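You operate a simulated robot arm through the tools that you are given. There is no shell and no other tool.

You run a simulated two-armed robot. Do the job below in one go: nothing can be reset, and whatever is moved stays where it is left.

Task
Set the grey rail's green stop to 700 mm, yellow to 500, blue to 350 and red to 150.

It is judged by the outcome, as a careful person would: the job done as asked, and still so three seconds after it is handed in. It fails if anything else is knocked over, pushed out of place, dropped, spilled or broken.

Robot
Two 7-joint arms with fingered hands on one trunk that stands fixed in place. Base frame: the origin is at the foot of the trunk, x ahead of it, y to its left, z up. Units: m, rad, N and s.
The left shoulder is at [0.021, 0.269, 1.147], the right one opposite. Each reaches about 1.298 m from its shoulder. Payload 5 kg a hand.
The TCP of each hand is the grasp point between the finger pads, 0.042 m short of the fingertips. In the tool frame z runs along the fingers and y along their closing line. The gripper opens to 0.208 m; its body begins 0.119 m behind the TCP. The gripper is a hand of 4 fingers: y runs from the thumb to the fingers, the wrist lies at [0, 0, -0.317] in the tool frame.
Orientation is told as [roll, pitch, yaw] about the base's x, y, z axes, in that order, counted from this pose: with the fingers straight down and closing along the base's y, the tool's x points along the base's -x, its y along +y and its z along -z.

Tools
- The arms move only by the tool apply_moves. It takes "left_targets", "right_targets" or both (then of equal length, played together; a hand with none holds still); each is a list of rows, each an object (a shift or turn left out is 0) with "travel": the shift along the tool's x, y, z in m, a list of three; "delta_rot": the turn, a rotation vector about the tool's x, y, z in rad, a list of three. In form: [{"travel": [tx, ty, tz], "delta_rot": [rx, ry, rz]}, ...]. A call has 1 to 20 rows; each row is the pose to reach, as a shift and turn from the pose commanded when the call began, along the tool's axes at that moment. Each row takes 0.2 s and may step no farther than 0.05 m and 0.15 rad from the row before; otherwise, the whole call is refused. A pose out of reach is approached as far as the arm can. The call stops where the force on the tool passes 40 N (or 10 N more than at its start, if that is more) or the arm is blocked; 0.2 s more then pass. In this call time passes only in rows, and 0.2 s behind the last. It gives the time, the measured TCP pose, the force on the tool (base axes), the opening and the grip force at its end, in the units of the frame above (readings bear some noise), with the torque about the TCP (base axes, N m) and any sound that the robot's microphone picked up, and new pictures: "pictures" is both (left out), scene, wrist or none (wrist: the cameras of the hands that moved).
- Cameras (640 x 400 px; columns grow to the right, rows downward): "scene" is now at [0.1561, -0.0053, 1.4071]; the picture's right is [-0.05, -1.00, 0.00], its down [-0.63, 0.03, -0.78] and it looks along [0.78, -0.04, -0.63] (base axes); focal length 341 px, centre (320, 200). "left" rides on the left gripper at [-0.094, 0.001, -0.146] in its tool frame; the picture's right is [-0.01, -1.00, 0.00], its down [0.84, -0.01, -0.54] and it looks along [0.54, -0.01, 0.84] (tool axes); focal length 280 px, centre (320, 200). "right" rides on the right gripper at [0.094, 0.001, -0.146] in its tool frame; the picture's right is [-0.02, 1.00, 0.00], its down [-0.84, -0.01, -0.54] and it looks along [-0.54, -0.01, 0.84] (tool axes); focal length 280 px, centre (320, 200). There is no depth. A picture from a camera that has moved, and an enlarged one, comes with that camera's place and axes in the base frame and with its lens.
- raise_lower(by): moves the trunk up (or, below 0, down) by that many m; the arms and the scene camera ride with it, the base frame stays. It gives what a move gives, with no picture.
- move_fingers(finger1, finger2, finger3, thumb_bend, hand): sets how far each is bent, from 0 (flat) to 1 (curled in); at 0.3 the hand is open as for a grip, at 0.7 the pads meet at the TCP. One left out holds its place. A second passes; each finger stops where it meets its share of the squeeze, and holds until it gets a number again. It is the only way to open and close the hand. It gives what a move gives, with no picture; readings hold the bend of each and the force on the fingers (four entries, about 0 where the hand has none), thumb and palm.
- head_to(pan, tilt): turns the head with the scene camera to pan (to the left, within 1.396 rad either way) and tilt (down, from -0.506 to 1.204), counted from straight ahead of the robot (the tilt from the chest, where the trunk bows). It gives what a move gives, and a new picture of the scene camera.
- enlarge(camera, box): a new picture of the part [left, top, right, bottom] of that camera's present view, enlarged. The clock stands still meanwhile.
- close_job(): hands the job in; it is judged then, once.

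Nothing tells you positions but the pictures and the camera data. Unless the task says otherwise, let go and move clear before handing in.

The tools are called by a JSON object that holds its "name" and its "arguments". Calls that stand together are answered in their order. apply_moves: Moves the arms, as the interface text tells. Its arguments: {"type":"object","properties":{"left_targets":{"type":"array","items":{"type":"object","properties":{"travel":{"type":"array","items":{"type":"number"}},"delta_rot":{"type":"array","items":{"type":"number"}}}}},"right_targets":{"type":"array","items":{"type":"object","properties":{"travel":{"type":"array","items":{"type":"number"}},"delta_rot":{"type":"array","items":{"type":"number"}}}}},"pictures":{"type":"string","enum":["both","scene","wrist","none"]}},"required":[]} The other tools are called the same way: raise_lower (by) moves the trunk up or down; move_fingers (finger1, finger2, finger3, thumb_bend, hand) moves the fingers one by one; head_to (pan, tilt) turns the head that bears the scene camera; enlarge (camera, box) takes an enlarged picture of a part of a camera's view; close_job () hands the job in.

At the start:

```text
t: 0.0
left_ee_pos: [0.687, 0.3253, 1.0139]
left_ee_rot: [0.0, 0.001, 0.055]
left_wrist_force: [1.6, 1.3, -0.4]
left_ft_torque: [0.01, 0.0, -0.01]
left_opening: 0.2079
left_gripper_force: 0.0
left_shape: jaw
left_bend: [0.3, 0.3, 0.3, 0.3]
left_finger forces: [0.0, 0.0, 0.1, 0.0, 0.0, 0.0]
right_ee_pos: [0.6483, -0.188, 1.0742]
right_ee_rot: [0.0, 0.0, 0.052]
right_wrist_force: [-0.1, 0.9, 0.4]
right_ft_torque: [0.01, 0.02, 0.0]
right_opening: 0.2079
right_gripper_force: 0.1
right_shape: jaw
right_bend: [0.3, 0.3, 0.3, 0.3]
right_finger forces: [0.1, 0.0, 0.0, 0.0, 0.0, 0.0]
trunk travel left (down, up): [-0.525, 0.096]
head pan, tilt (commanded): [-0.047, 0.675]
```

scene: 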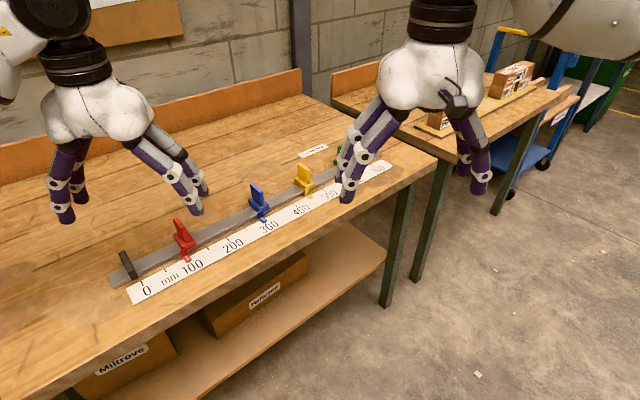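
right: 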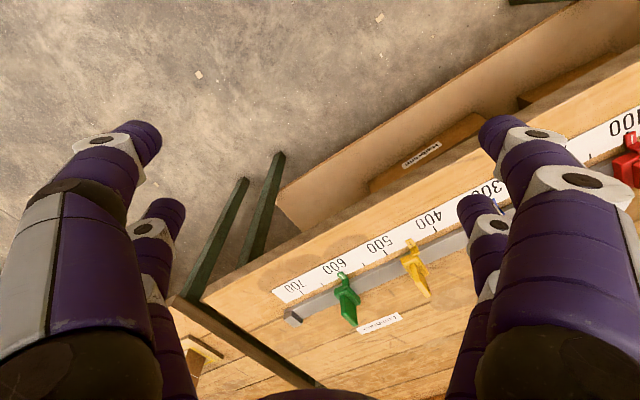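
left: 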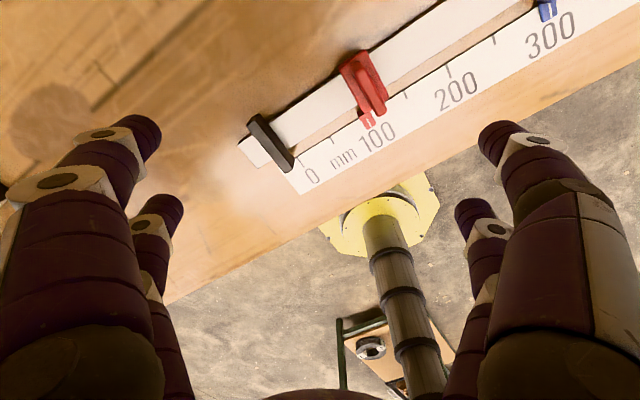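

I see a bench with a grey rail and an mm scale running diagonally, with red, blue, yellow and green stops on it. I'll take a closer look at the stops and scale before moving.

{"name": "enlarge", "arguments": {"camera": "scene", "box": [100, 140, 260, 300]}}

{"name": "enlarge", "arguments": {"camera": "scene", "box": [240, 110, 420, 230]}}

{"name": "enlarge", "arguments": {"camera": "right", "box": [260, 160, 480, 340]}}

{"name": "enlarge", "arguments": {"camera": "left", "box": [230, 0, 600, 220]}}

```text
2.50 times, centred on (180, 220) of scene
camera zoom: at [0.1561, -0.0053, 1.4071], right [-0.05, -1.0, 0.0], down [-0.63, 0.03, -0.78], along [0.78, -0.04, -0.63], focal length 852 px, centre (670, 150)
```

zoom: 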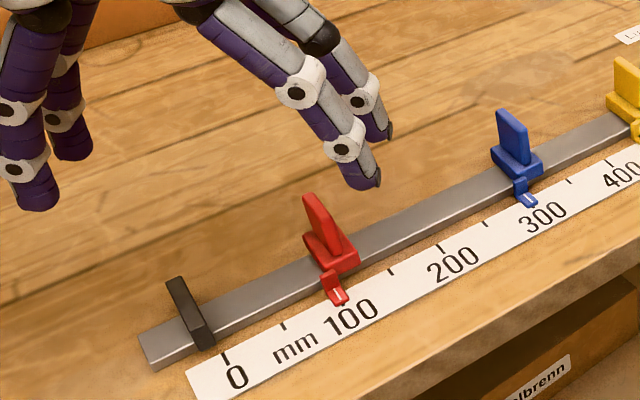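

```text
3.33 times, centred on (330, 170) of scene
camera zoom: at [0.1561, -0.0053, 1.4071], right [-0.05, -1.0, 0.0], down [-0.63, 0.03, -0.78], along [0.78, -0.04, -0.63], focal length 1136 px, centre (287, 300)
```

zoom: 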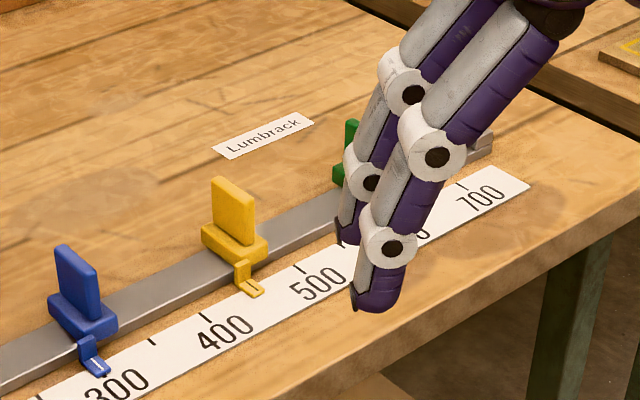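

```text
2.22 times, centred on (370, 250) of right
camera zoom: at [0.5555, -0.1912, 1.2194], right [-0.04, 1.0, 0.0], down [0.84, 0.03, 0.54], along [0.54, 0.02, -0.84], focal length 623 px, centre (209, 89)
```

zoom: 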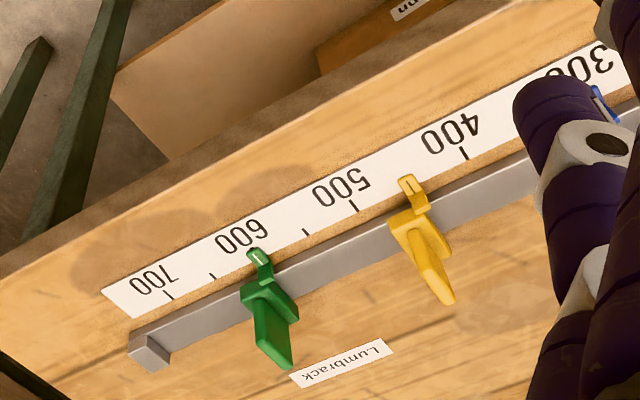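

```text
1.73 times, centred on (415, 110) of left
camera zoom: at [0.779, 0.3324, 1.16], right [0.07, -1.0, 0.0], down [-0.84, -0.06, 0.54], along [-0.54, -0.04, -0.84], focal length 485 px, centre (156, 356)
```

zoom: 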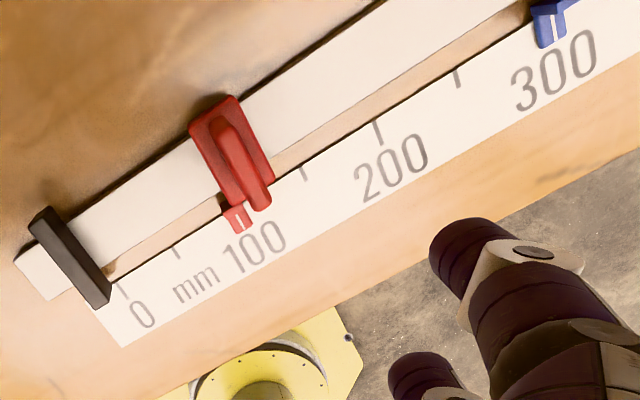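

The rail runs diagonally: tick 0 is near [0.62, 0.344, 0.825] and tick 700 near [1.046, -0.214]. The stops stand at about 100, 290, 450 and 600. I'll look around for obstacles before clearing the left arm out of the way.

{"name": "head_to", "arguments": {"pan": 0.6, "tilt": 0.7}}

{"name": "head_to", "arguments": {"pan": -0.6, "tilt": 0.7}}

{"name": "move_fingers", "arguments": {"hand": "right", "finger1": 0.5, "finger2": 0.5, "finger3": 0.5, "thumb_bend": 0.5}}

{"name": "enlarge", "arguments": {"camera": "right", "box": [0, 0, 640, 400]}}

```text
t: 1.0
left_ee_pos: [0.6859, 0.3253, 1.0142]
left_ee_rot: [-0.001, -0.001, 0.054]
left_wrist_force: [-0.1, 0.6, 0.5]
left_ft_torque: [-0.02, 0.01, -0.02]
left_opening: 0.2077
left_gripper_force: 0.1
left_shape: jaw
left_bend: [0.3, 0.3, 0.3, 0.3]
left_finger forces: [0.0, 0.1, 0.0, 0.0, 0.0, 0.0]
right_ee_pos: [0.6486, -0.1857, 1.0734]
right_ee_rot: [0.0, 0.0, 0.053]
right_wrist_force: [0.0, 0.5, 0.4]
right_ft_torque: [-0.02, -0.01, -0.01]
right_opening: 0.208
right_gripper_force: 0.1
right_shape: jaw
right_bend: [0.3, 0.3, 0.3, 0.3]
right_finger forces: [0.1, 0.0, 0.0, 0.1, 0.0, 0.1]
trunk travel left (down, up): [-0.525, 0.096]
head pan, tilt (commanded): [0.6, 0.7]
camera scene: at [0.1404, 0.0467, 1.405], right [0.56, -0.83, 0.0], down [-0.53, -0.36, -0.76], along [0.63, 0.43, -0.64], focal length 341 px, centre (320, 200)
```

scene: 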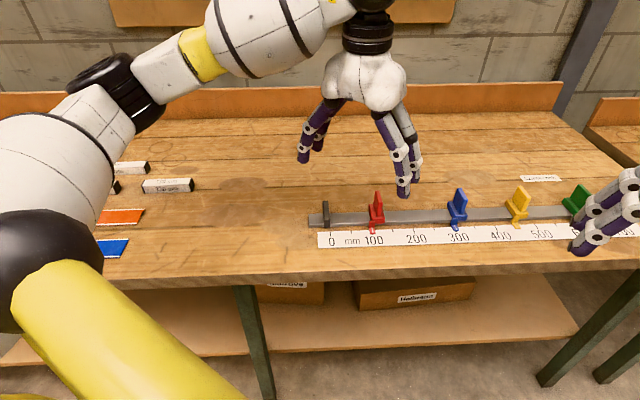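

```text
t: 2.4
left_ee_pos: [0.6863, 0.3253, 1.0137]
left_ee_rot: [0.0, 0.001, 0.054]
left_wrist_force: [0.4, 0.9, 0.7]
left_ft_torque: [-0.01, 0.04, -0.02]
left_opening: 0.208
left_gripper_force: 0.0
left_shape: jaw
left_bend: [0.3, 0.3, 0.3, 0.3]
left_finger forces: [0.1, 0.0, 0.0, 0.0, 0.0, 0.0]
right_ee_pos: [0.6496, -0.1876, 1.0741]
right_ee_rot: [0.0, 0.001, 0.052]
right_wrist_force: [-1.1, 1.2, 0.3]
right_ft_torque: [0.0, -0.01, 0.03]
right_opening: 0.2081
right_gripper_force: 0.1
right_shape: jaw
right_bend: [0.3, 0.3, 0.3, 0.3]
right_finger forces: [0.0, 0.0, 0.1, 0.1, 0.0, 0.0]
trunk travel left (down, up): [-0.525, 0.096]
head pan, tilt (commanded): [-0.6, 0.7]
camera scene: at [0.1404, -0.0491, 1.405], right [-0.56, -0.83, 0.0], down [-0.53, 0.36, -0.76], along [0.63, -0.43, -0.64], focal length 341 px, centre (320, 200)
```

scene: 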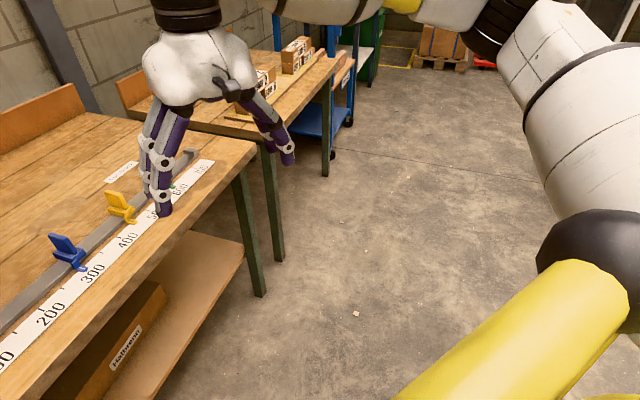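

```text
t: 3.4
left_ee_pos: [0.6857, 0.325, 1.0138]
left_ee_rot: [0.0, -0.001, 0.054]
left_wrist_force: [-0.3, 0.5, 0.4]
left_ft_torque: [0.02, 0.02, 0.01]
left_opening: 0.2077
left_gripper_force: 0.0
left_shape: jaw
left_bend: [0.3, 0.3, 0.3, 0.3]
left_finger forces: [0.1, 0.1, 0.0, 0.1, 0.0, 0.0]
right_ee_pos: [0.6491, -0.1885, 1.0741]
right_ee_rot: [0.0, 0.0, 0.053]
right_wrist_force: [0.5, 0.0, 0.4]
right_ft_torque: [0.0, -0.01, 0.01]
right_opening: 0.1134
right_gripper_force: 0.1
right_shape: fingers
right_bend: [0.5, 0.5, 0.5, 0.5]
right_finger forces: [0.0, 0.0, 0.0, 0.1, 0.0, 0.0]
trunk travel left (down, up): [-0.525, 0.096]
head pan, tilt (commanded): [-0.6, 0.7]
```

```text
1.00 times, centred on (320, 200) of right (not enlarged: the box is as wide or as high as the picture)
camera zoom: at [0.5555, -0.1912, 1.2195], right [-0.04, 1.0, 0.0], down [0.84, 0.03, 0.54], along [0.54, 0.02, -0.84], focal length 280 px, centre (320, 200)
```

zoom: 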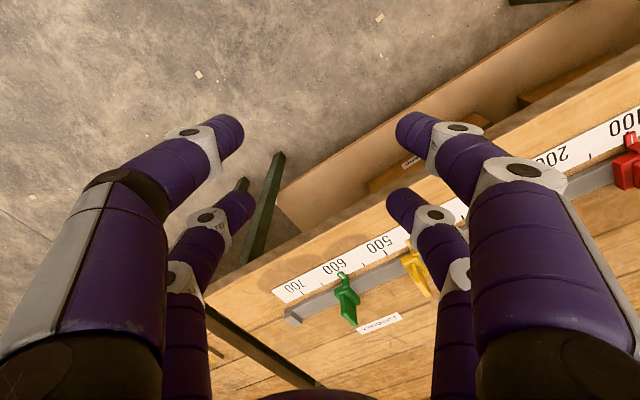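

The bench is clear apart from small blocks at its far left. I'll lift the left hand away to the left. At the same time the right hand moves out and turns so that its closing line lies along the rail.

{"name": "apply_moves", "arguments": {"left_targets": [{"travel": [0.015, 0.034, -0.02]}, {"travel": [0.03, 0.068, -0.04]}, {"travel": [0.045, 0.102, -0.06]}, {"travel": [0.06, 0.136, -0.08]}, {"travel": [0.075, 0.17, -0.1]}, {"travel": [0.09, 0.204, -0.12]}], "right_targets": [{"travel": [-0.042, 0.003, -0.005], "delta_rot": [0, 0, -0.1]}, {"travel": [-0.084, 0.006, -0.01], "delta_rot": [0, 0, -0.2]}, {"travel": [-0.126, 0.009, -0.015], "delta_rot": [0, 0, -0.3]}, {"travel": [-0.168, 0.012, -0.02], "delta_rot": [0, 0, -0.4]}, {"travel": [-0.21, 0.015, -0.025], "delta_rot": [0, 0, -0.5]}, {"travel": [-0.251, 0.017, -0.03], "delta_rot": [0, 0, -0.6]}], "pictures": "both"}}

{"name": "head_to", "arguments": {"pan": 0.0, "tilt": 0.6}}

```text
t: 4.8
left_ee_pos: [0.5848, 0.5253, 1.1342]
left_ee_rot: [-0.002, 0.001, 0.053]
left_wrist_force: [-2.1, 0.5, -0.7]
left_ft_torque: [-0.13, -0.06, -0.02]
left_opening: 0.2081
left_gripper_force: 0.0
left_shape: jaw
left_bend: [0.3, 0.3, 0.3, 0.3]
left_finger forces: [0.1, 0.0, 0.0, 0.0, 0.1, 0.0]
right_ee_pos: [0.8988, -0.1538, 1.1053]
right_ee_rot: [-0.002, 0.0, 0.655]
right_wrist_force: [-0.5, 1.3, 1.6]
right_ft_torque: [-0.16, -0.06, -0.02]
right_opening: 0.1132
right_gripper_force: 0.0
right_shape: fingers
right_bend: [0.5, 0.5, 0.5, 0.5]
right_finger forces: [0.0, 0.1, 0.0, 0.1, 0.1, 0.1]
trunk travel left (down, up): [-0.525, 0.096]
head pan, tilt (commanded): [-0.6, 0.7]
camera scene: at [0.1396, -0.0479, 1.4052], right [-0.56, -0.83, 0.0], down [-0.53, 0.36, -0.77], along [0.63, -0.43, -0.64], focal length 341 px, centre (320, 200)
camera right: at [0.8237, -0.2109, 1.2506], right [-0.6, 0.8, 0.0], down [0.68, 0.5, 0.54], along [0.43, 0.32, -0.84], focal length 280 px, centre (320, 200)
camera left: at [0.677, 0.5322, 1.2797], right [0.07, -1.0, 0.0], down [-0.84, -0.06, 0.54], along [-0.54, -0.04, -0.84], focal length 280 px, centre (320, 200)
```

scene: 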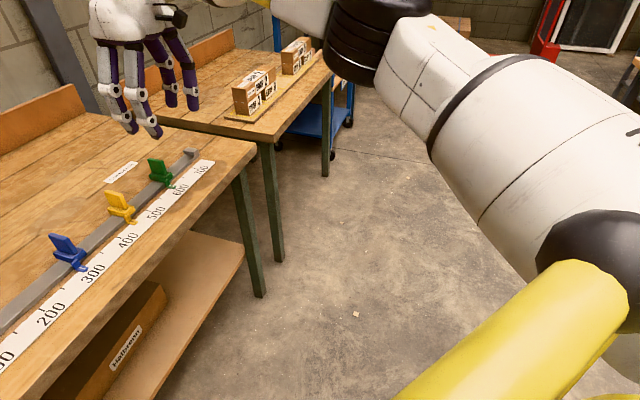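
right: 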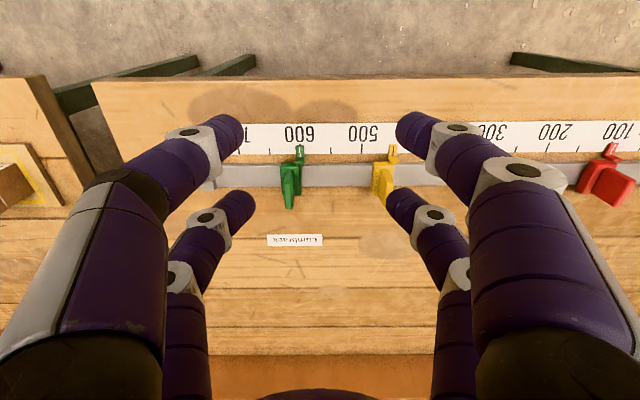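
left: 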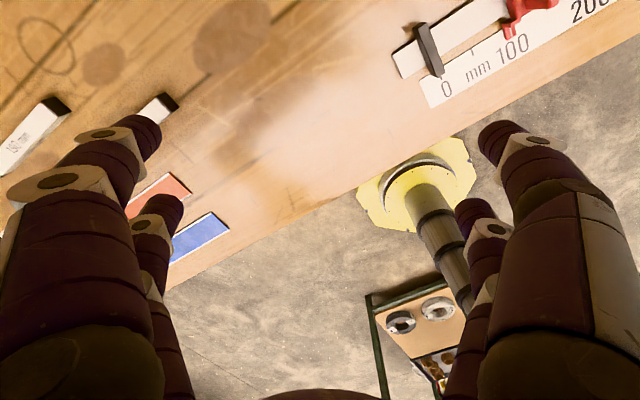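

```text
t: 5.8
left_ee_pos: [0.5865, 0.5225, 1.1334]
left_ee_rot: [0.0, 0.0, 0.054]
left_wrist_force: [1.0, -0.4, 0.1]
left_ft_torque: [0.02, 0.0, -0.04]
left_opening: 0.2081
left_gripper_force: 0.1
left_shape: jaw
left_bend: [0.3, 0.3, 0.3, 0.3]
left_finger forces: [0.1, 0.0, 0.0, 0.0, 0.1, 0.1]
right_ee_pos: [0.8986, -0.158, 1.1039]
right_ee_rot: [0.0, 0.0, 0.651]
right_wrist_force: [-0.7, 0.3, -0.7]
right_ft_torque: [0.02, 0.05, 0.02]
right_opening: 0.1133
right_gripper_force: 0.0
right_shape: fingers
right_bend: [0.5, 0.5, 0.5, 0.5]
right_finger forces: [0.1, 0.0, 0.0, 0.1, 0.0, 0.1]
trunk travel left (down, up): [-0.525, 0.096]
head pan, tilt (commanded): [0.0, 0.6]
camera scene: at [0.1588, -0.0014, 1.4136], right [0.0, -1.0, 0.0], down [-0.57, 0.0, -0.82], along [0.82, 0.0, -0.57], focal length 341 px, centre (320, 200)
```

scene: 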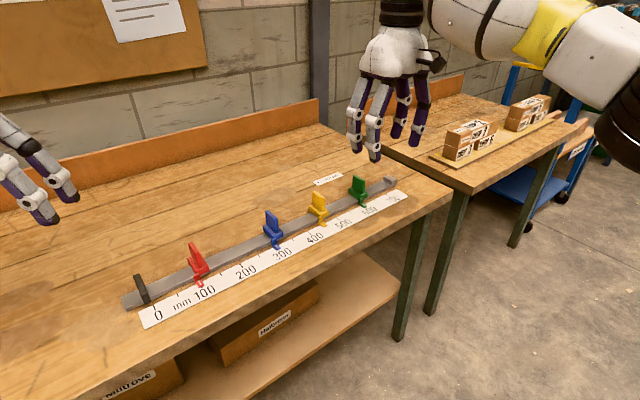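

The wrist view now lies square to the rail. I'll enlarge it to work out the exact tick and pointer geometry.

{"name": "enlarge", "arguments": {"camera": "right", "box": [220, 100, 420, 225]}}

{"name": "enlarge", "arguments": {"camera": "scene", "box": [300, 165, 420, 240]}}

{"name": "enlarge", "arguments": {"camera": "scene", "box": [120, 190, 320, 325]}}

```text
3.20 times, centred on (320, 162) of right
camera zoom: at [0.8242, -0.2135, 1.2492], right [-0.59, 0.8, 0.0], down [0.68, 0.5, 0.54], along [0.43, 0.32, -0.84], focal length 897 px, centre (320, 320)
```

zoom: 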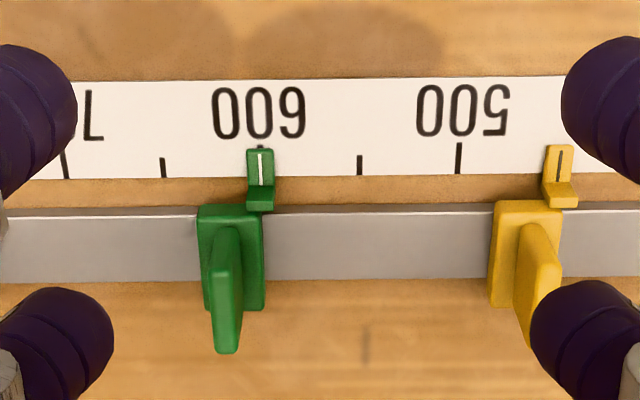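

```text
5.33 times, centred on (360, 202) of scene
camera zoom: at [0.1588, -0.0014, 1.4136], right [0.0, -1.0, 0.0], down [-0.57, 0.0, -0.82], along [0.82, 0.0, -0.57], focal length 1818 px, centre (107, 187)
```

zoom: 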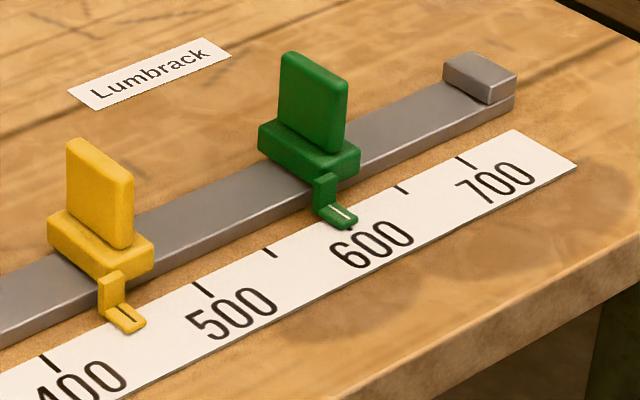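

```text
2.96 times, centred on (220, 258) of scene
camera zoom: at [0.1588, -0.0014, 1.4136], right [0.0, -1.0, 0.0], down [-0.57, 0.0, -0.82], along [0.82, 0.0, -0.57], focal length 1010 px, centre (616, 30)
```

zoom: 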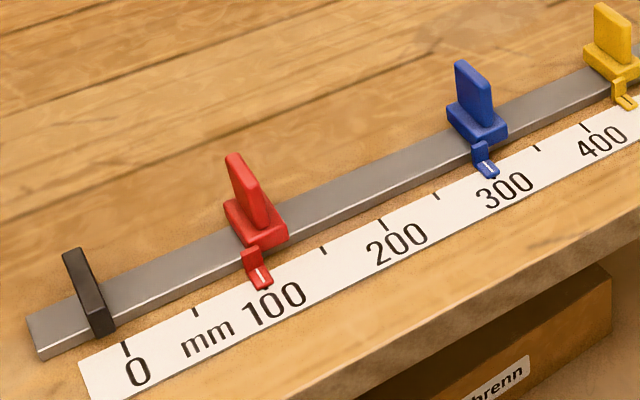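

Green and yellow read close to 600 and 449, and every stop needs to slide toward higher numbers. My plan is to push each one along the rail with a closed hand, starting with green. First I'll close the right hand and tilt it forward.

{"name": "move_fingers", "arguments": {"hand": "right", "finger1": 0.7, "finger2": 0.7, "finger3": 0.7, "thumb_bend": 0.7}}

{"name": "apply_moves", "arguments": {"right_targets": [{"delta_rot": [0, -0.15, 0]}, {"delta_rot": [0, -0.3, 0]}, {"delta_rot": [0, -0.45, 0]}], "pictures": "both"}}

{"name": "enlarge", "arguments": {"camera": "scene", "box": [310, 60, 470, 200]}}

```text
t: 6.8
left_ee_pos: [0.5862, 0.5224, 1.1344]
left_ee_rot: [-0.002, 0.0, 0.055]
left_wrist_force: [0.8, -0.7, 0.2]
left_ft_torque: [-0.01, -0.05, 0.01]
left_opening: 0.2079
left_gripper_force: 0.0
left_shape: jaw
left_bend: [0.3, 0.3, 0.3, 0.3]
left_finger forces: [0.0, 0.1, 0.0, 0.0, 0.1, 0.1]
right_ee_pos: [0.8999, -0.1581, 1.104]
right_ee_rot: [0.0, 0.001, 0.651]
right_wrist_force: [0.7, -0.5, -0.6]
right_ft_torque: [-0.02, 0.02, -0.01]
right_opening: 0.011
right_gripper_force: 0.1
right_shape: fingers
right_bend: [0.7, 0.7, 0.7, 0.7]
right_finger forces: [0.0, 0.0, 0.0, 0.0, 0.1, 0.0]
trunk travel left (down, up): [-0.525, 0.096]
head pan, tilt (commanded): [0.0, 0.6]
```

```text
t: 7.6
left_ee_pos: [0.5848, 0.5215, 1.1347]
left_ee_rot: [0.002, 0.0, 0.054]
left_wrist_force: [0.4, -1.7, 0.8]
left_ft_torque: [0.2, 0.05, 0.0]
left_opening: 0.2082
left_gripper_force: 0.0
left_shape: jaw
left_bend: [0.3, 0.3, 0.3, 0.3]
left_finger forces: [0.0, 0.0, 0.0, 0.0, 0.0, 0.1]
right_ee_pos: [0.8994, -0.1585, 1.104]
right_ee_rot: [0.002, -0.452, 0.65]
right_wrist_force: [-0.1, -0.9, -0.2]
right_ft_torque: [0.12, 0.05, 0.04]
right_opening: 0.0108
right_gripper_force: 0.0
right_shape: fingers
right_bend: [0.7, 0.7, 0.7, 0.7]
right_finger forces: [0.0, 0.0, 0.0, 0.1, 0.0, 0.1]
trunk travel left (down, up): [-0.525, 0.096]
head pan, tilt (commanded): [0.0, 0.6]
camera scene: at [0.1589, -0.0029, 1.4137], right [0.0, -1.0, 0.0], down [-0.56, 0.0, -0.83], along [0.83, 0.0, -0.56], focal length 341 px, centre (320, 200)
camera right: at [0.7804, -0.2484, 1.1938], right [-0.6, 0.8, 0.01], down [0.42, 0.31, 0.85], along [0.68, 0.51, -0.52], focal length 280 px, centre (320, 200)
```

scene: 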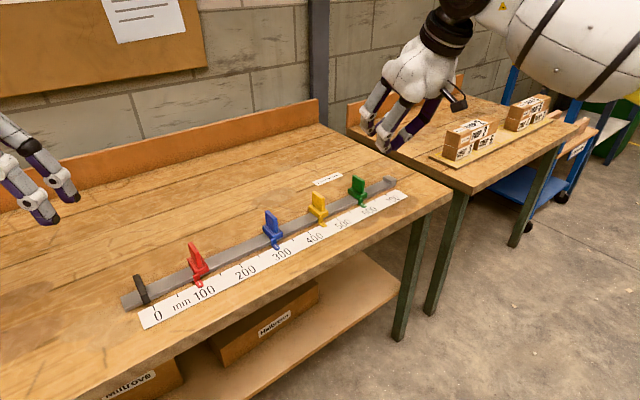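
right: 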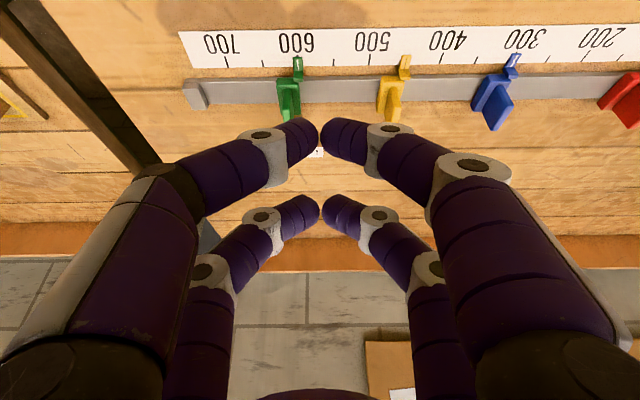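

```text
2.86 times, centred on (390, 130) of scene
camera zoom: at [0.1589, -0.0029, 1.4137], right [0.0, -1.0, 0.0], down [-0.56, 0.0, -0.83], along [0.83, 0.0, -0.56], focal length 974 px, centre (120, 400)
```

zoom: 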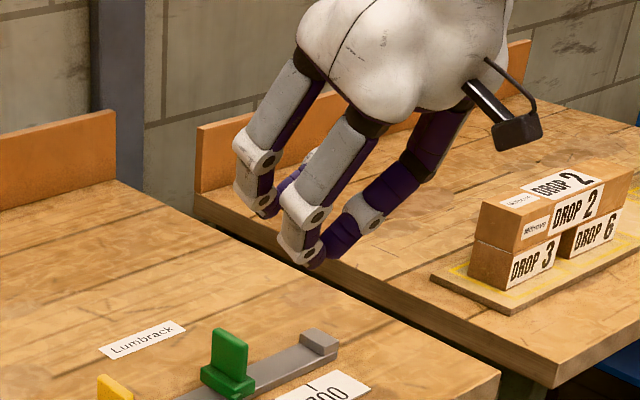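

The tips of the closed hand sit about 34 mm past the TCP, in two pairs. Pinching each stop's fin with the front pair and sliding it gives control in both directions, so I'll do that instead of pushing. I'll open partway and move to a spot above and in front of the green fin, which is near s=614 mm with its top at z≈0.89.

{"name": "move_fingers", "arguments": {"hand": "right", "finger1": 0.5, "finger2": 0.5, "finger3": 0.5, "thumb_bend": 0.5}}

{"name": "apply_moves", "arguments": {"right_targets": [{"travel": [-0.013, -0.014, 0.04]}, {"travel": [-0.026, -0.028, 0.08]}, {"travel": [-0.0396, -0.0425, 0.1213]}], "pictures": "both"}}

{"name": "enlarge", "arguments": {"camera": "scene", "box": [300, 100, 460, 240]}}

{"name": "enlarge", "arguments": {"camera": "right", "box": [200, 20, 440, 170]}}

```text
t: 8.6
left_ee_pos: [0.5863, 0.5228, 1.1351]
left_ee_rot: [0.001, -0.001, 0.054]
left_wrist_force: [-0.7, 0.1, 0.5]
left_ft_torque: [-0.04, -0.02, -0.02]
left_opening: 0.2079
left_gripper_force: 0.0
left_shape: jaw
left_bend: [0.3, 0.3, 0.3, 0.3]
left_finger forces: [0.0, 0.0, 0.0, 0.0, 0.0, 0.1]
right_ee_pos: [0.8981, -0.1561, 1.1047]
right_ee_rot: [0.0, -0.45, 0.652]
right_wrist_force: [-0.8, -0.3, 0.5]
right_ft_torque: [-0.05, -0.01, 0.01]
right_opening: 0.1125
right_gripper_force: 0.0
right_shape: fingers
right_bend: [0.5, 0.5, 0.5, 0.5]
right_finger forces: [0.0, 0.1, 0.1, 0.0, 0.0, 0.1]
trunk travel left (down, up): [-0.525, 0.096]
head pan, tilt (commanded): [0.0, 0.6]
```

```text
t: 9.4
left_ee_pos: [0.5866, 0.5237, 1.1311]
left_ee_rot: [0.001, 0.002, 0.055]
left_wrist_force: [0.8, -0.7, -0.8]
left_ft_torque: [-0.06, 0.11, 0.02]
left_opening: 0.2078
left_gripper_force: 0.0
left_shape: jaw
left_bend: [0.3, 0.3, 0.3, 0.3]
left_finger forces: [0.0, 0.0, 0.1, 0.0, 0.1, 0.1]
right_ee_pos: [0.9954, -0.1357, 1.0109]
right_ee_rot: [0.001, -0.45, 0.652]
right_wrist_force: [0.1, 0.2, 0.1]
right_ft_torque: [-0.03, 0.07, 0.01]
right_opening: 0.1123
right_gripper_force: 0.1
right_shape: fingers
right_bend: [0.5, 0.5, 0.5, 0.5]
right_finger forces: [0.0, 0.1, 0.1, 0.0, 0.0, 0.1]
trunk travel left (down, up): [-0.525, 0.096]
head pan, tilt (commanded): [0.0, 0.6]
camera scene: at [0.1597, -0.0007, 1.4132], right [0.0, -1.0, 0.0], down [-0.57, 0.0, -0.82], along [0.82, 0.0, -0.57], focal length 341 px, centre (320, 200)
camera right: at [0.8777, -0.2253, 1.1006], right [-0.6, 0.8, 0.01], down [0.42, 0.31, 0.85], along [0.68, 0.51, -0.53], focal length 280 px, centre (320, 200)
```

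scene: 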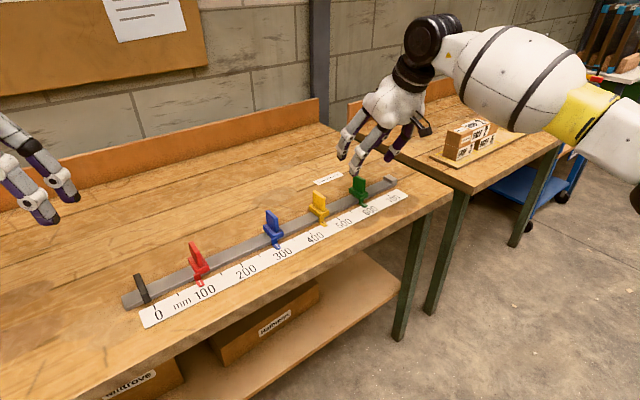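
right: 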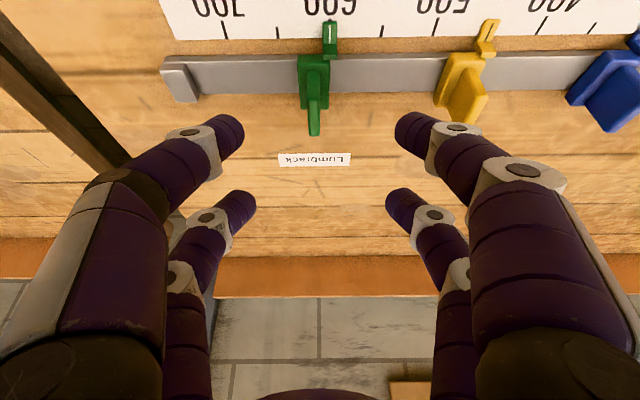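

```text
2.86 times, centred on (380, 170) of scene
camera zoom: at [0.1597, -0.0007, 1.4132], right [0.0, -1.0, 0.0], down [-0.57, 0.0, -0.82], along [0.82, 0.0, -0.57], focal length 974 px, centre (149, 286)
```

zoom: 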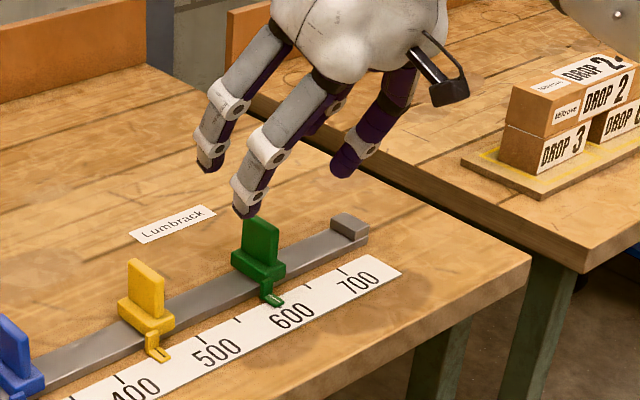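

```text
2.67 times, centred on (320, 95) of right
camera zoom: at [0.8777, -0.2253, 1.1006], right [-0.6, 0.8, 0.01], down [0.42, 0.31, 0.85], along [0.68, 0.51, -0.53], focal length 748 px, centre (320, 480)
```

zoom: 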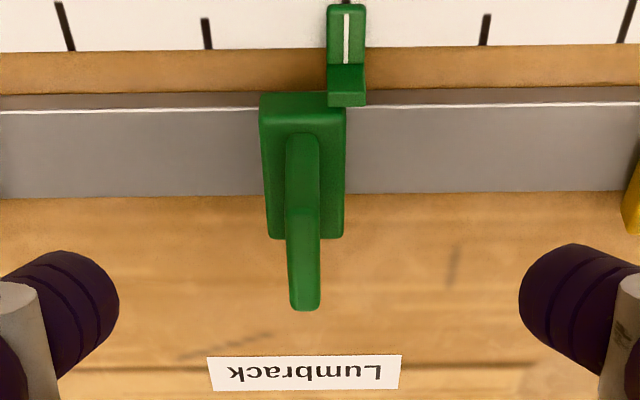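

The fin is about 7 mm further toward +d than the hand's centre, and the path in is clear. I'll go most of the way in and check again.

{"name": "apply_moves", "arguments": {"right_targets": [{"travel": [0, -0.003, 0.035]}, {"travel": [0, -0.006, 0.07]}], "pictures": "wrist"}}

{"name": "enlarge", "arguments": {"camera": "scene", "box": [300, 130, 420, 220]}}

{"name": "enlarge", "arguments": {"camera": "right", "box": [200, 20, 440, 170]}}

```text
t: 10.0
left_ee_pos: [0.5855, 0.5242, 1.1334]
left_ee_rot: [0.0, -0.001, 0.052]
left_wrist_force: [0.0, 0.4, 0.0]
left_ft_torque: [-0.04, 0.01, 0.02]
left_opening: 0.2079
left_gripper_force: 0.0
left_shape: jaw
left_bend: [0.3, 0.3, 0.3, 0.3]
left_finger forces: [0.0, 0.1, 0.1, 0.1, 0.0, 0.1]
right_ee_pos: [1.0235, -0.1223, 0.9488]
right_ee_rot: [-0.001, -0.449, 0.653]
right_wrist_force: [0.4, -0.8, 0.9]
right_ft_torque: [0.06, 0.03, 0.02]
right_opening: 0.1128
right_gripper_force: 0.0
right_shape: fingers
right_bend: [0.5, 0.5, 0.5, 0.5]
right_finger forces: [0.0, 0.1, 0.1, 0.0, 0.0, 0.0]
trunk travel left (down, up): [-0.525, 0.096]
head pan, tilt (commanded): [0.0, 0.6]
camera right: at [0.9056, -0.212, 1.0399], right [-0.6, 0.8, 0.01], down [0.42, 0.31, 0.85], along [0.68, 0.51, -0.52], focal length 280 px, centre (320, 200)
```

right: 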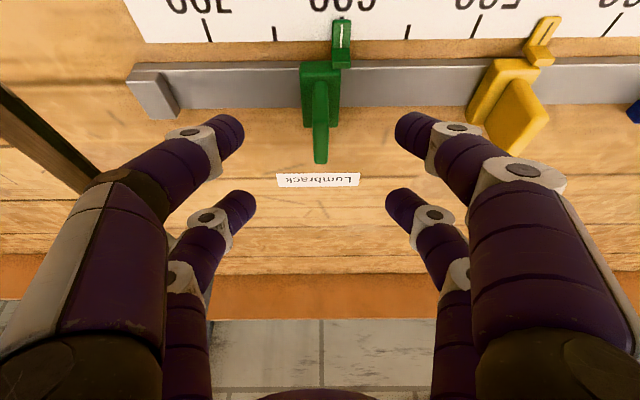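

```text
4.44 times, centred on (360, 175) of scene
camera zoom: at [0.1588, -0.0012, 1.4137], right [0.0, -1.0, 0.0], down [-0.56, 0.0, -0.83], along [0.83, 0.0, -0.56], focal length 1515 px, centre (142, 311)
```

zoom: 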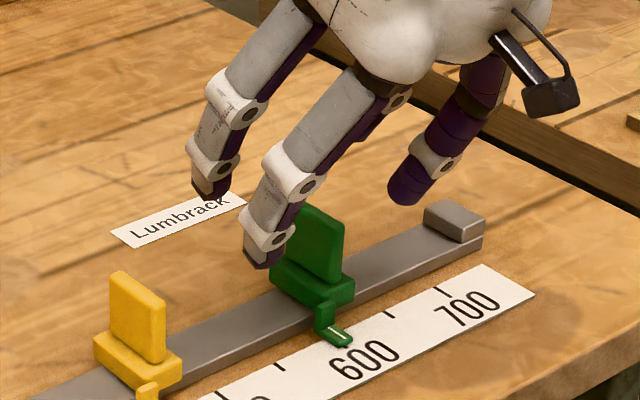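

```text
2.67 times, centred on (320, 95) of right
camera zoom: at [0.9056, -0.212, 1.0399], right [-0.6, 0.8, 0.01], down [0.42, 0.31, 0.85], along [0.68, 0.51, -0.52], focal length 748 px, centre (320, 480)
```

zoom: 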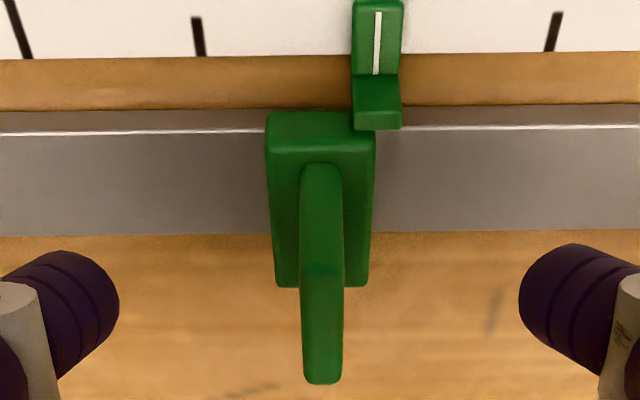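

The fin sits midway between the digits. I'll advance the last 28 mm and close on the fin.

{"name": "apply_moves", "arguments": {"right_targets": [{"travel": [0, 0, 0.014]}, {"travel": [0, 0, 0.028]}], "pictures": "wrist"}}

{"name": "enlarge", "arguments": {"camera": "scene", "box": [300, 130, 420, 220]}}

```text
t: 10.6
left_ee_pos: [0.5867, 0.523, 1.1339]
left_ee_rot: [0.0, -0.001, 0.053]
left_wrist_force: [0.1, 1.2, -0.4]
left_ft_torque: [0.01, 0.04, -0.02]
left_opening: 0.208
left_gripper_force: 0.1
left_shape: jaw
left_bend: [0.3, 0.3, 0.3, 0.3]
left_finger forces: [0.0, 0.1, 0.1, 0.0, 0.0, 0.0]
right_ee_pos: [1.0335, -0.1155, 0.9252]
right_ee_rot: [0.001, -0.45, 0.652]
right_wrist_force: [0.6, -0.1, 0.2]
right_ft_torque: [0.0, 0.06, 0.01]
right_opening: 0.1127
right_gripper_force: 0.1
right_shape: fingers
right_bend: [0.5, 0.5, 0.5, 0.5]
right_finger forces: [0.0, 0.0, 0.0, 0.0, 0.1, 0.0]
trunk travel left (down, up): [-0.525, 0.096]
head pan, tilt (commanded): [0.0, 0.6]
camera right: at [0.9148, -0.2044, 1.0141], right [-0.6, 0.8, 0.01], down [0.42, 0.31, 0.85], along [0.68, 0.51, -0.52], focal length 280 px, centre (320, 200)
```

right: 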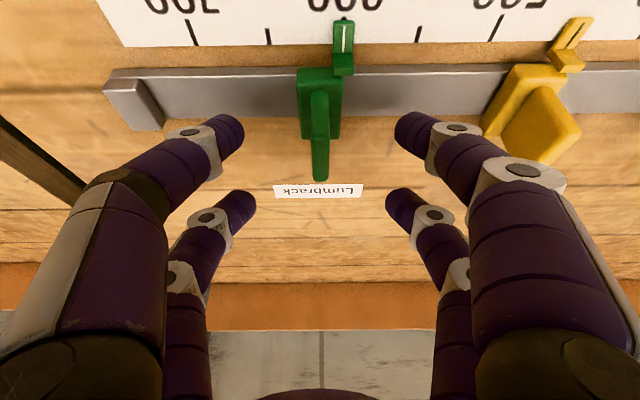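

```text
4.44 times, centred on (360, 175) of scene
camera zoom: at [0.1587, -0.0012, 1.4136], right [0.0, -1.0, 0.0], down [-0.57, 0.0, -0.82], along [0.82, 0.0, -0.57], focal length 1515 px, centre (142, 311)
```

zoom: 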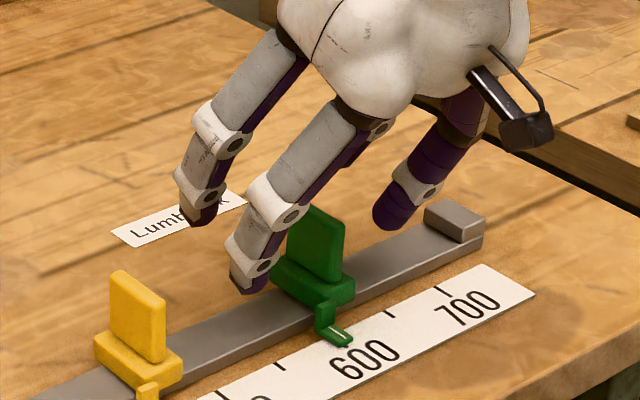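

The tips look level with the lower half of the fin. I'll raise them 5 mm to stay clear of the stop's base, then close partway to 0.64 to watch the approach.

{"name": "apply_moves", "arguments": {"right_targets": [{"travel": [-0.0022, 0, -0.0045]}], "pictures": "none"}}

{"name": "move_fingers", "arguments": {"hand": "right", "finger1": 0.64, "finger2": 0.64, "finger3": 0.64, "thumb_bend": 0.64}}

{"name": "enlarge", "arguments": {"camera": "scene", "box": [320, 140, 400, 200]}}

{"name": "enlarge", "arguments": {"camera": "right", "box": [240, 20, 400, 210]}}

```text
t: 11.0
left_ee_pos: [0.5862, 0.5229, 1.1337]
left_ee_rot: [-0.001, 0.0, 0.054]
left_wrist_force: [-1.2, 0.1, 0.4]
left_ft_torque: [-0.01, -0.05, 0.0]
left_opening: 0.2081
left_gripper_force: 0.1
left_shape: jaw
left_bend: [0.3, 0.3, 0.3, 0.3]
left_finger forces: [0.0, 0.0, 0.0, 0.1, 0.0, 0.0]
right_ee_pos: [1.0331, -0.116, 0.9284]
right_ee_rot: [0.0, -0.449, 0.651]
right_wrist_force: [0.2, 0.4, -0.3]
right_ft_torque: [-0.02, -0.02, 0.0]
right_opening: 0.1125
right_gripper_force: 0.0
right_shape: fingers
right_bend: [0.5, 0.5, 0.5, 0.5]
right_finger forces: [0.0, 0.0, 0.0, 0.0, 0.0, 0.0]
trunk travel left (down, up): [-0.525, 0.096]
head pan, tilt (commanded): [0.0, 0.6]
```

```text
t: 12.0
left_ee_pos: [0.5852, 0.5239, 1.1343]
left_ee_rot: [0.0, -0.001, 0.056]
left_wrist_force: [0.8, 0.1, -0.4]
left_ft_torque: [0.01, -0.01, 0.01]
left_opening: 0.2079
left_gripper_force: 0.0
left_shape: jaw
left_bend: [0.3, 0.3, 0.3, 0.3]
left_finger forces: [0.0, 0.1, 0.1, 0.1, 0.1, 0.0]
right_ee_pos: [1.0322, -0.116, 0.9286]
right_ee_rot: [0.0, -0.45, 0.652]
right_wrist_force: [-0.4, -0.6, 0.7]
right_ft_torque: [0.01, 0.02, -0.04]
right_opening: 0.0406
right_gripper_force: 0.2
right_shape: fingers
right_bend: [0.64, 0.64, 0.64, 0.64]
right_finger forces: [0.0, 0.0, 0.0, 0.0, 0.1, 0.0]
trunk travel left (down, up): [-0.525, 0.096]
head pan, tilt (commanded): [0.0, 0.6]
```

```text
6.67 times, centred on (360, 170) of scene
camera zoom: at [0.1587, -0.0012, 1.4137], right [0.0, -1.0, 0.0], down [-0.56, 0.0, -0.83], along [0.83, 0.0, -0.56], focal length 2272 px, centre (53, 400)
```

zoom: 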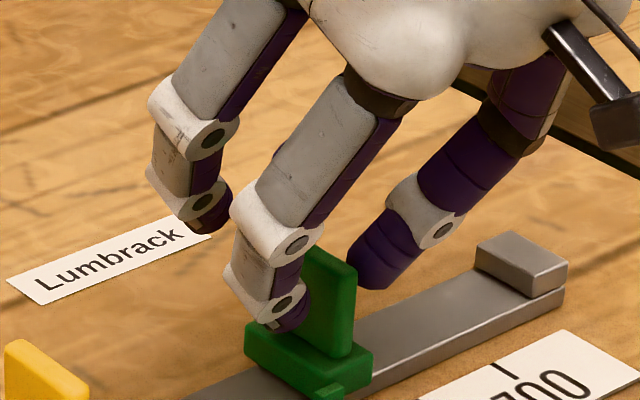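

```text
2.11 times, centred on (320, 115) of right
camera zoom: at [0.9144, -0.2048, 1.0191], right [-0.6, 0.8, 0.01], down [0.42, 0.31, 0.85], along [0.68, 0.51, -0.52], focal length 590 px, centre (320, 379)
```

zoom: 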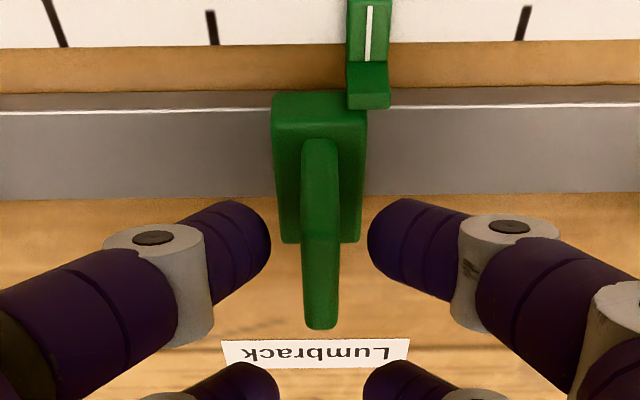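

The front digits bracket the fin just above its base. I'll close to grip it.

{"name": "move_fingers", "arguments": {"hand": "right", "finger1": 0.71, "finger2": 0.71, "finger3": 0.71, "thumb_bend": 0.71}}

{"name": "enlarge", "arguments": {"camera": "right", "box": [240, 20, 400, 210]}}

{"name": "enlarge", "arguments": {"camera": "scene", "box": [320, 140, 400, 200]}}

```text
t: 13.0
left_ee_pos: [0.5858, 0.523, 1.134]
left_ee_rot: [-0.002, -0.001, 0.054]
left_wrist_force: [1.3, 0.3, -0.2]
left_ft_torque: [0.01, 0.0, 0.02]
left_opening: 0.2078
left_gripper_force: 0.0
left_shape: jaw
left_bend: [0.3, 0.3, 0.3, 0.3]
left_finger forces: [0.0, 0.0, 0.0, 0.1, 0.0, 0.0]
right_ee_pos: [1.0325, -0.116, 0.9286]
right_ee_rot: [0.0, -0.449, 0.65]
right_wrist_force: [1.2, 0.3, -1.9]
right_ft_torque: [0.02, -0.02, 0.02]
right_opening: 0.018
right_gripper_force: 5.4
right_shape: fingers
right_bend: [0.68, 0.71, 0.71, 0.69]
right_finger forces: [5.2, 0.0, 0.1, 0.0, 5.2, 0.0]
trunk travel left (down, up): [-0.525, 0.096]
head pan, tilt (commanded): [0.0, 0.6]
```

```text
2.11 times, centred on (320, 115) of right
camera zoom: at [0.9145, -0.2047, 1.019], right [-0.6, 0.8, 0.01], down [0.42, 0.31, 0.85], along [0.68, 0.51, -0.52], focal length 590 px, centre (320, 379)
```

zoom: 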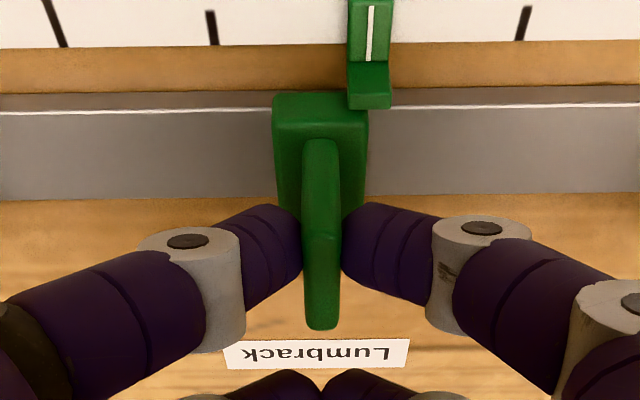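

```text
6.67 times, centred on (360, 170) of scene
camera zoom: at [0.1588, -0.0012, 1.4136], right [0.0, -1.0, 0.0], down [-0.57, 0.0, -0.82], along [0.82, 0.0, -0.57], focal length 2272 px, centre (53, 400)
```

zoom: 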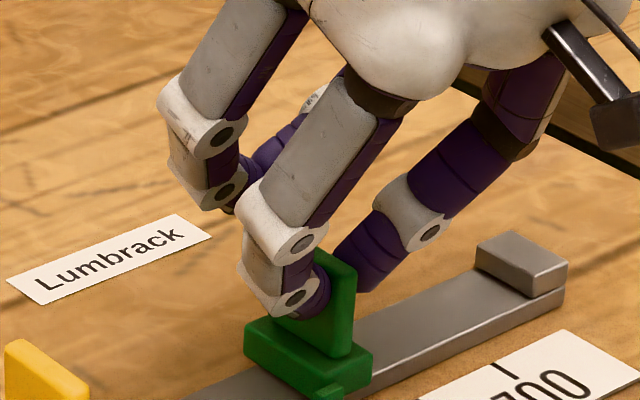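

The thumb and finger 1 pinch the fin at about 5 N, and the pointer reads 600. I'll test a 20 mm slide along the rail first.

{"name": "apply_moves", "arguments": {"right_targets": [{"travel": [0, -0.005, 0]}, {"travel": [0, -0.01, 0]}, {"travel": [0, -0.015, 0]}, {"travel": [0, -0.02, 0]}], "pictures": "wrist"}}

{"name": "enlarge", "arguments": {"camera": "right", "box": [240, 0, 400, 190]}}

```text
t: 14.0
left_ee_pos: [0.5861, 0.5237, 1.1327]
left_ee_rot: [-0.001, 0.0, 0.054]
left_wrist_force: [-0.8, 0.3, -0.2]
left_ft_torque: [0.01, -0.02, 0.01]
left_opening: 0.2079
left_gripper_force: 0.1
left_shape: jaw
left_bend: [0.3, 0.3, 0.3, 0.3]
left_finger forces: [0.1, 0.1, 0.1, 0.1, 0.0, 0.1]
right_ee_pos: [1.0446, -0.1313, 0.9301]
right_ee_rot: [0.001, -0.451, 0.652]
right_wrist_force: [2.0, 1.8, -1.6]
right_ft_torque: [0.11, -0.06, -0.01]
right_opening: 0.0182
right_gripper_force: 4.9
right_shape: fingers
right_bend: [0.67, 0.71, 0.71, 0.69]
right_finger forces: [5.3, 0.0, 0.0, 0.1, 4.5, 0.1]
trunk travel left (down, up): [-0.525, 0.096]
head pan, tilt (commanded): [0.0, 0.6]
camera right: at [0.9263, -0.2208, 1.0189], right [-0.6, 0.8, 0.01], down [0.42, 0.31, 0.85], along [0.68, 0.51, -0.52], focal length 280 px, centre (320, 200)
```

right: 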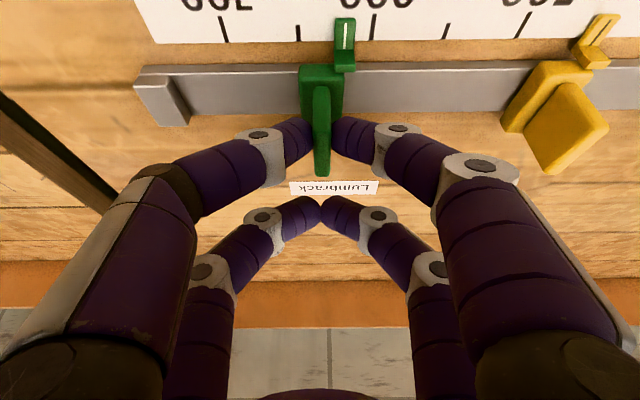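

```text
2.11 times, centred on (320, 95) of right
camera zoom: at [0.9263, -0.2208, 1.0189], right [-0.6, 0.8, 0.01], down [0.42, 0.31, 0.85], along [0.68, 0.51, -0.52], focal length 590 px, centre (320, 421)
```

zoom: 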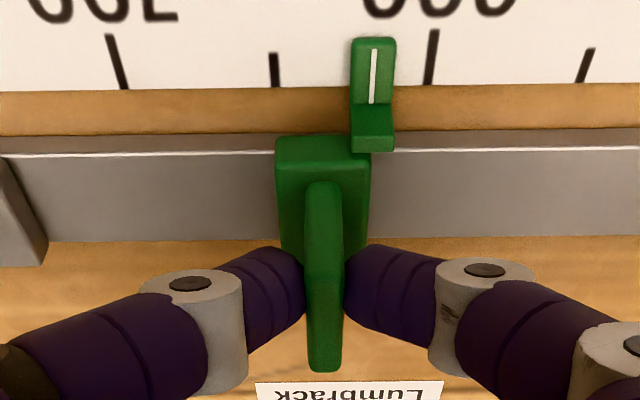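

The stop follows the hand, reads about 618.6, and moves with little force. I'll slide another 70 mm, then check clearance to the end block.

{"name": "apply_moves", "arguments": {"right_targets": [{"travel": [0, -0.01, 0]}, {"travel": [0, -0.02, 0]}, {"travel": [0, -0.03, 0]}, {"travel": [0, -0.04, 0]}, {"travel": [0, -0.05, 0]}, {"travel": [0, -0.06, 0]}, {"travel": [0, -0.07, 0]}], "pictures": "wrist"}}

{"name": "enlarge", "arguments": {"camera": "right", "box": [220, 0, 420, 190]}}

{"name": "enlarge", "arguments": {"camera": "scene", "box": [330, 140, 410, 200]}}

```text
t: 15.6
left_ee_pos: [0.586, 0.5239, 1.1341]
left_ee_rot: [-0.002, 0.0, 0.055]
left_wrist_force: [0.1, 0.0, -0.8]
left_ft_torque: [0.02, -0.01, 0.0]
left_opening: 0.2076
left_gripper_force: 0.0
left_shape: jaw
left_bend: [0.3, 0.3, 0.3, 0.3]
left_finger forces: [0.1, 0.1, 0.1, 0.0, 0.0, 0.2]
right_ee_pos: [1.0858, -0.1873, 0.9294]
right_ee_rot: [0.001, -0.451, 0.654]
right_wrist_force: [3.0, 2.1, -0.9]
right_ft_torque: [0.12, -0.16, -0.02]
right_opening: 0.0183
right_gripper_force: 4.5
right_shape: fingers
right_bend: [0.67, 0.71, 0.71, 0.69]
right_finger forces: [4.9, 0.0, 0.0, 0.0, 4.7, 0.1]
trunk travel left (down, up): [-0.525, 0.096]
head pan, tilt (commanded): [0.0, 0.6]
camera right: at [0.9685, -0.2768, 1.0189], right [-0.6, 0.8, 0.01], down [0.42, 0.31, 0.85], along [0.68, 0.51, -0.52], focal length 280 px, centre (320, 200)
```

right: 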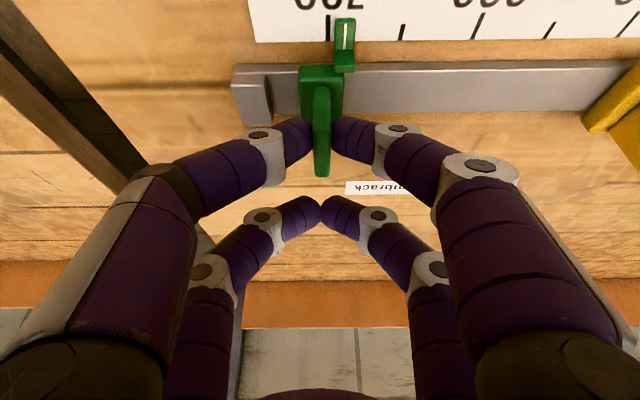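

```text
2.11 times, centred on (320, 95) of right
camera zoom: at [0.9685, -0.2768, 1.0189], right [-0.6, 0.8, 0.01], down [0.42, 0.31, 0.85], along [0.68, 0.51, -0.52], focal length 590 px, centre (320, 421)
```

zoom: 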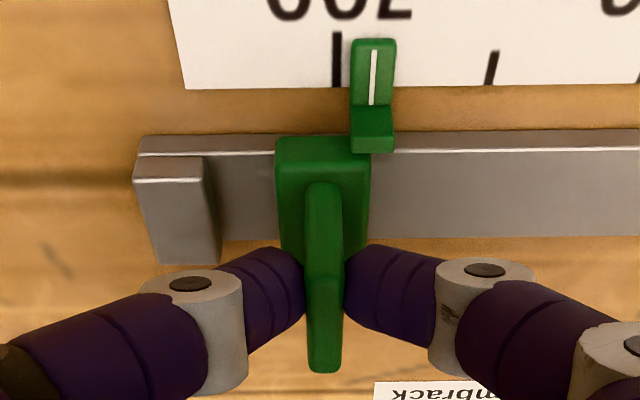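

```text
6.67 times, centred on (370, 170) of scene
camera zoom: at [0.1589, -0.001, 1.4136], right [0.0, -1.0, 0.0], down [-0.57, 0.0, -0.82], along [0.82, 0.0, -0.57], focal length 2272 px, centre (-13, 400)
```

zoom: 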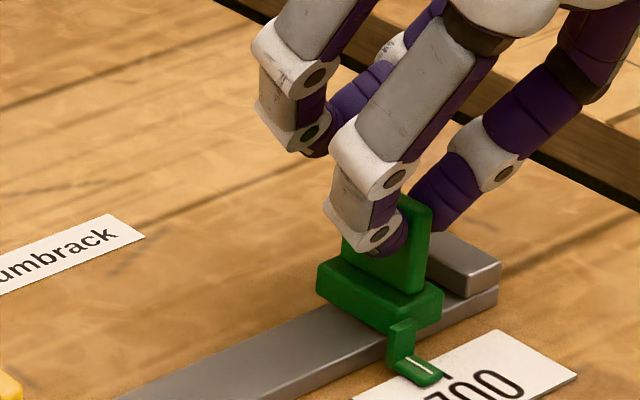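

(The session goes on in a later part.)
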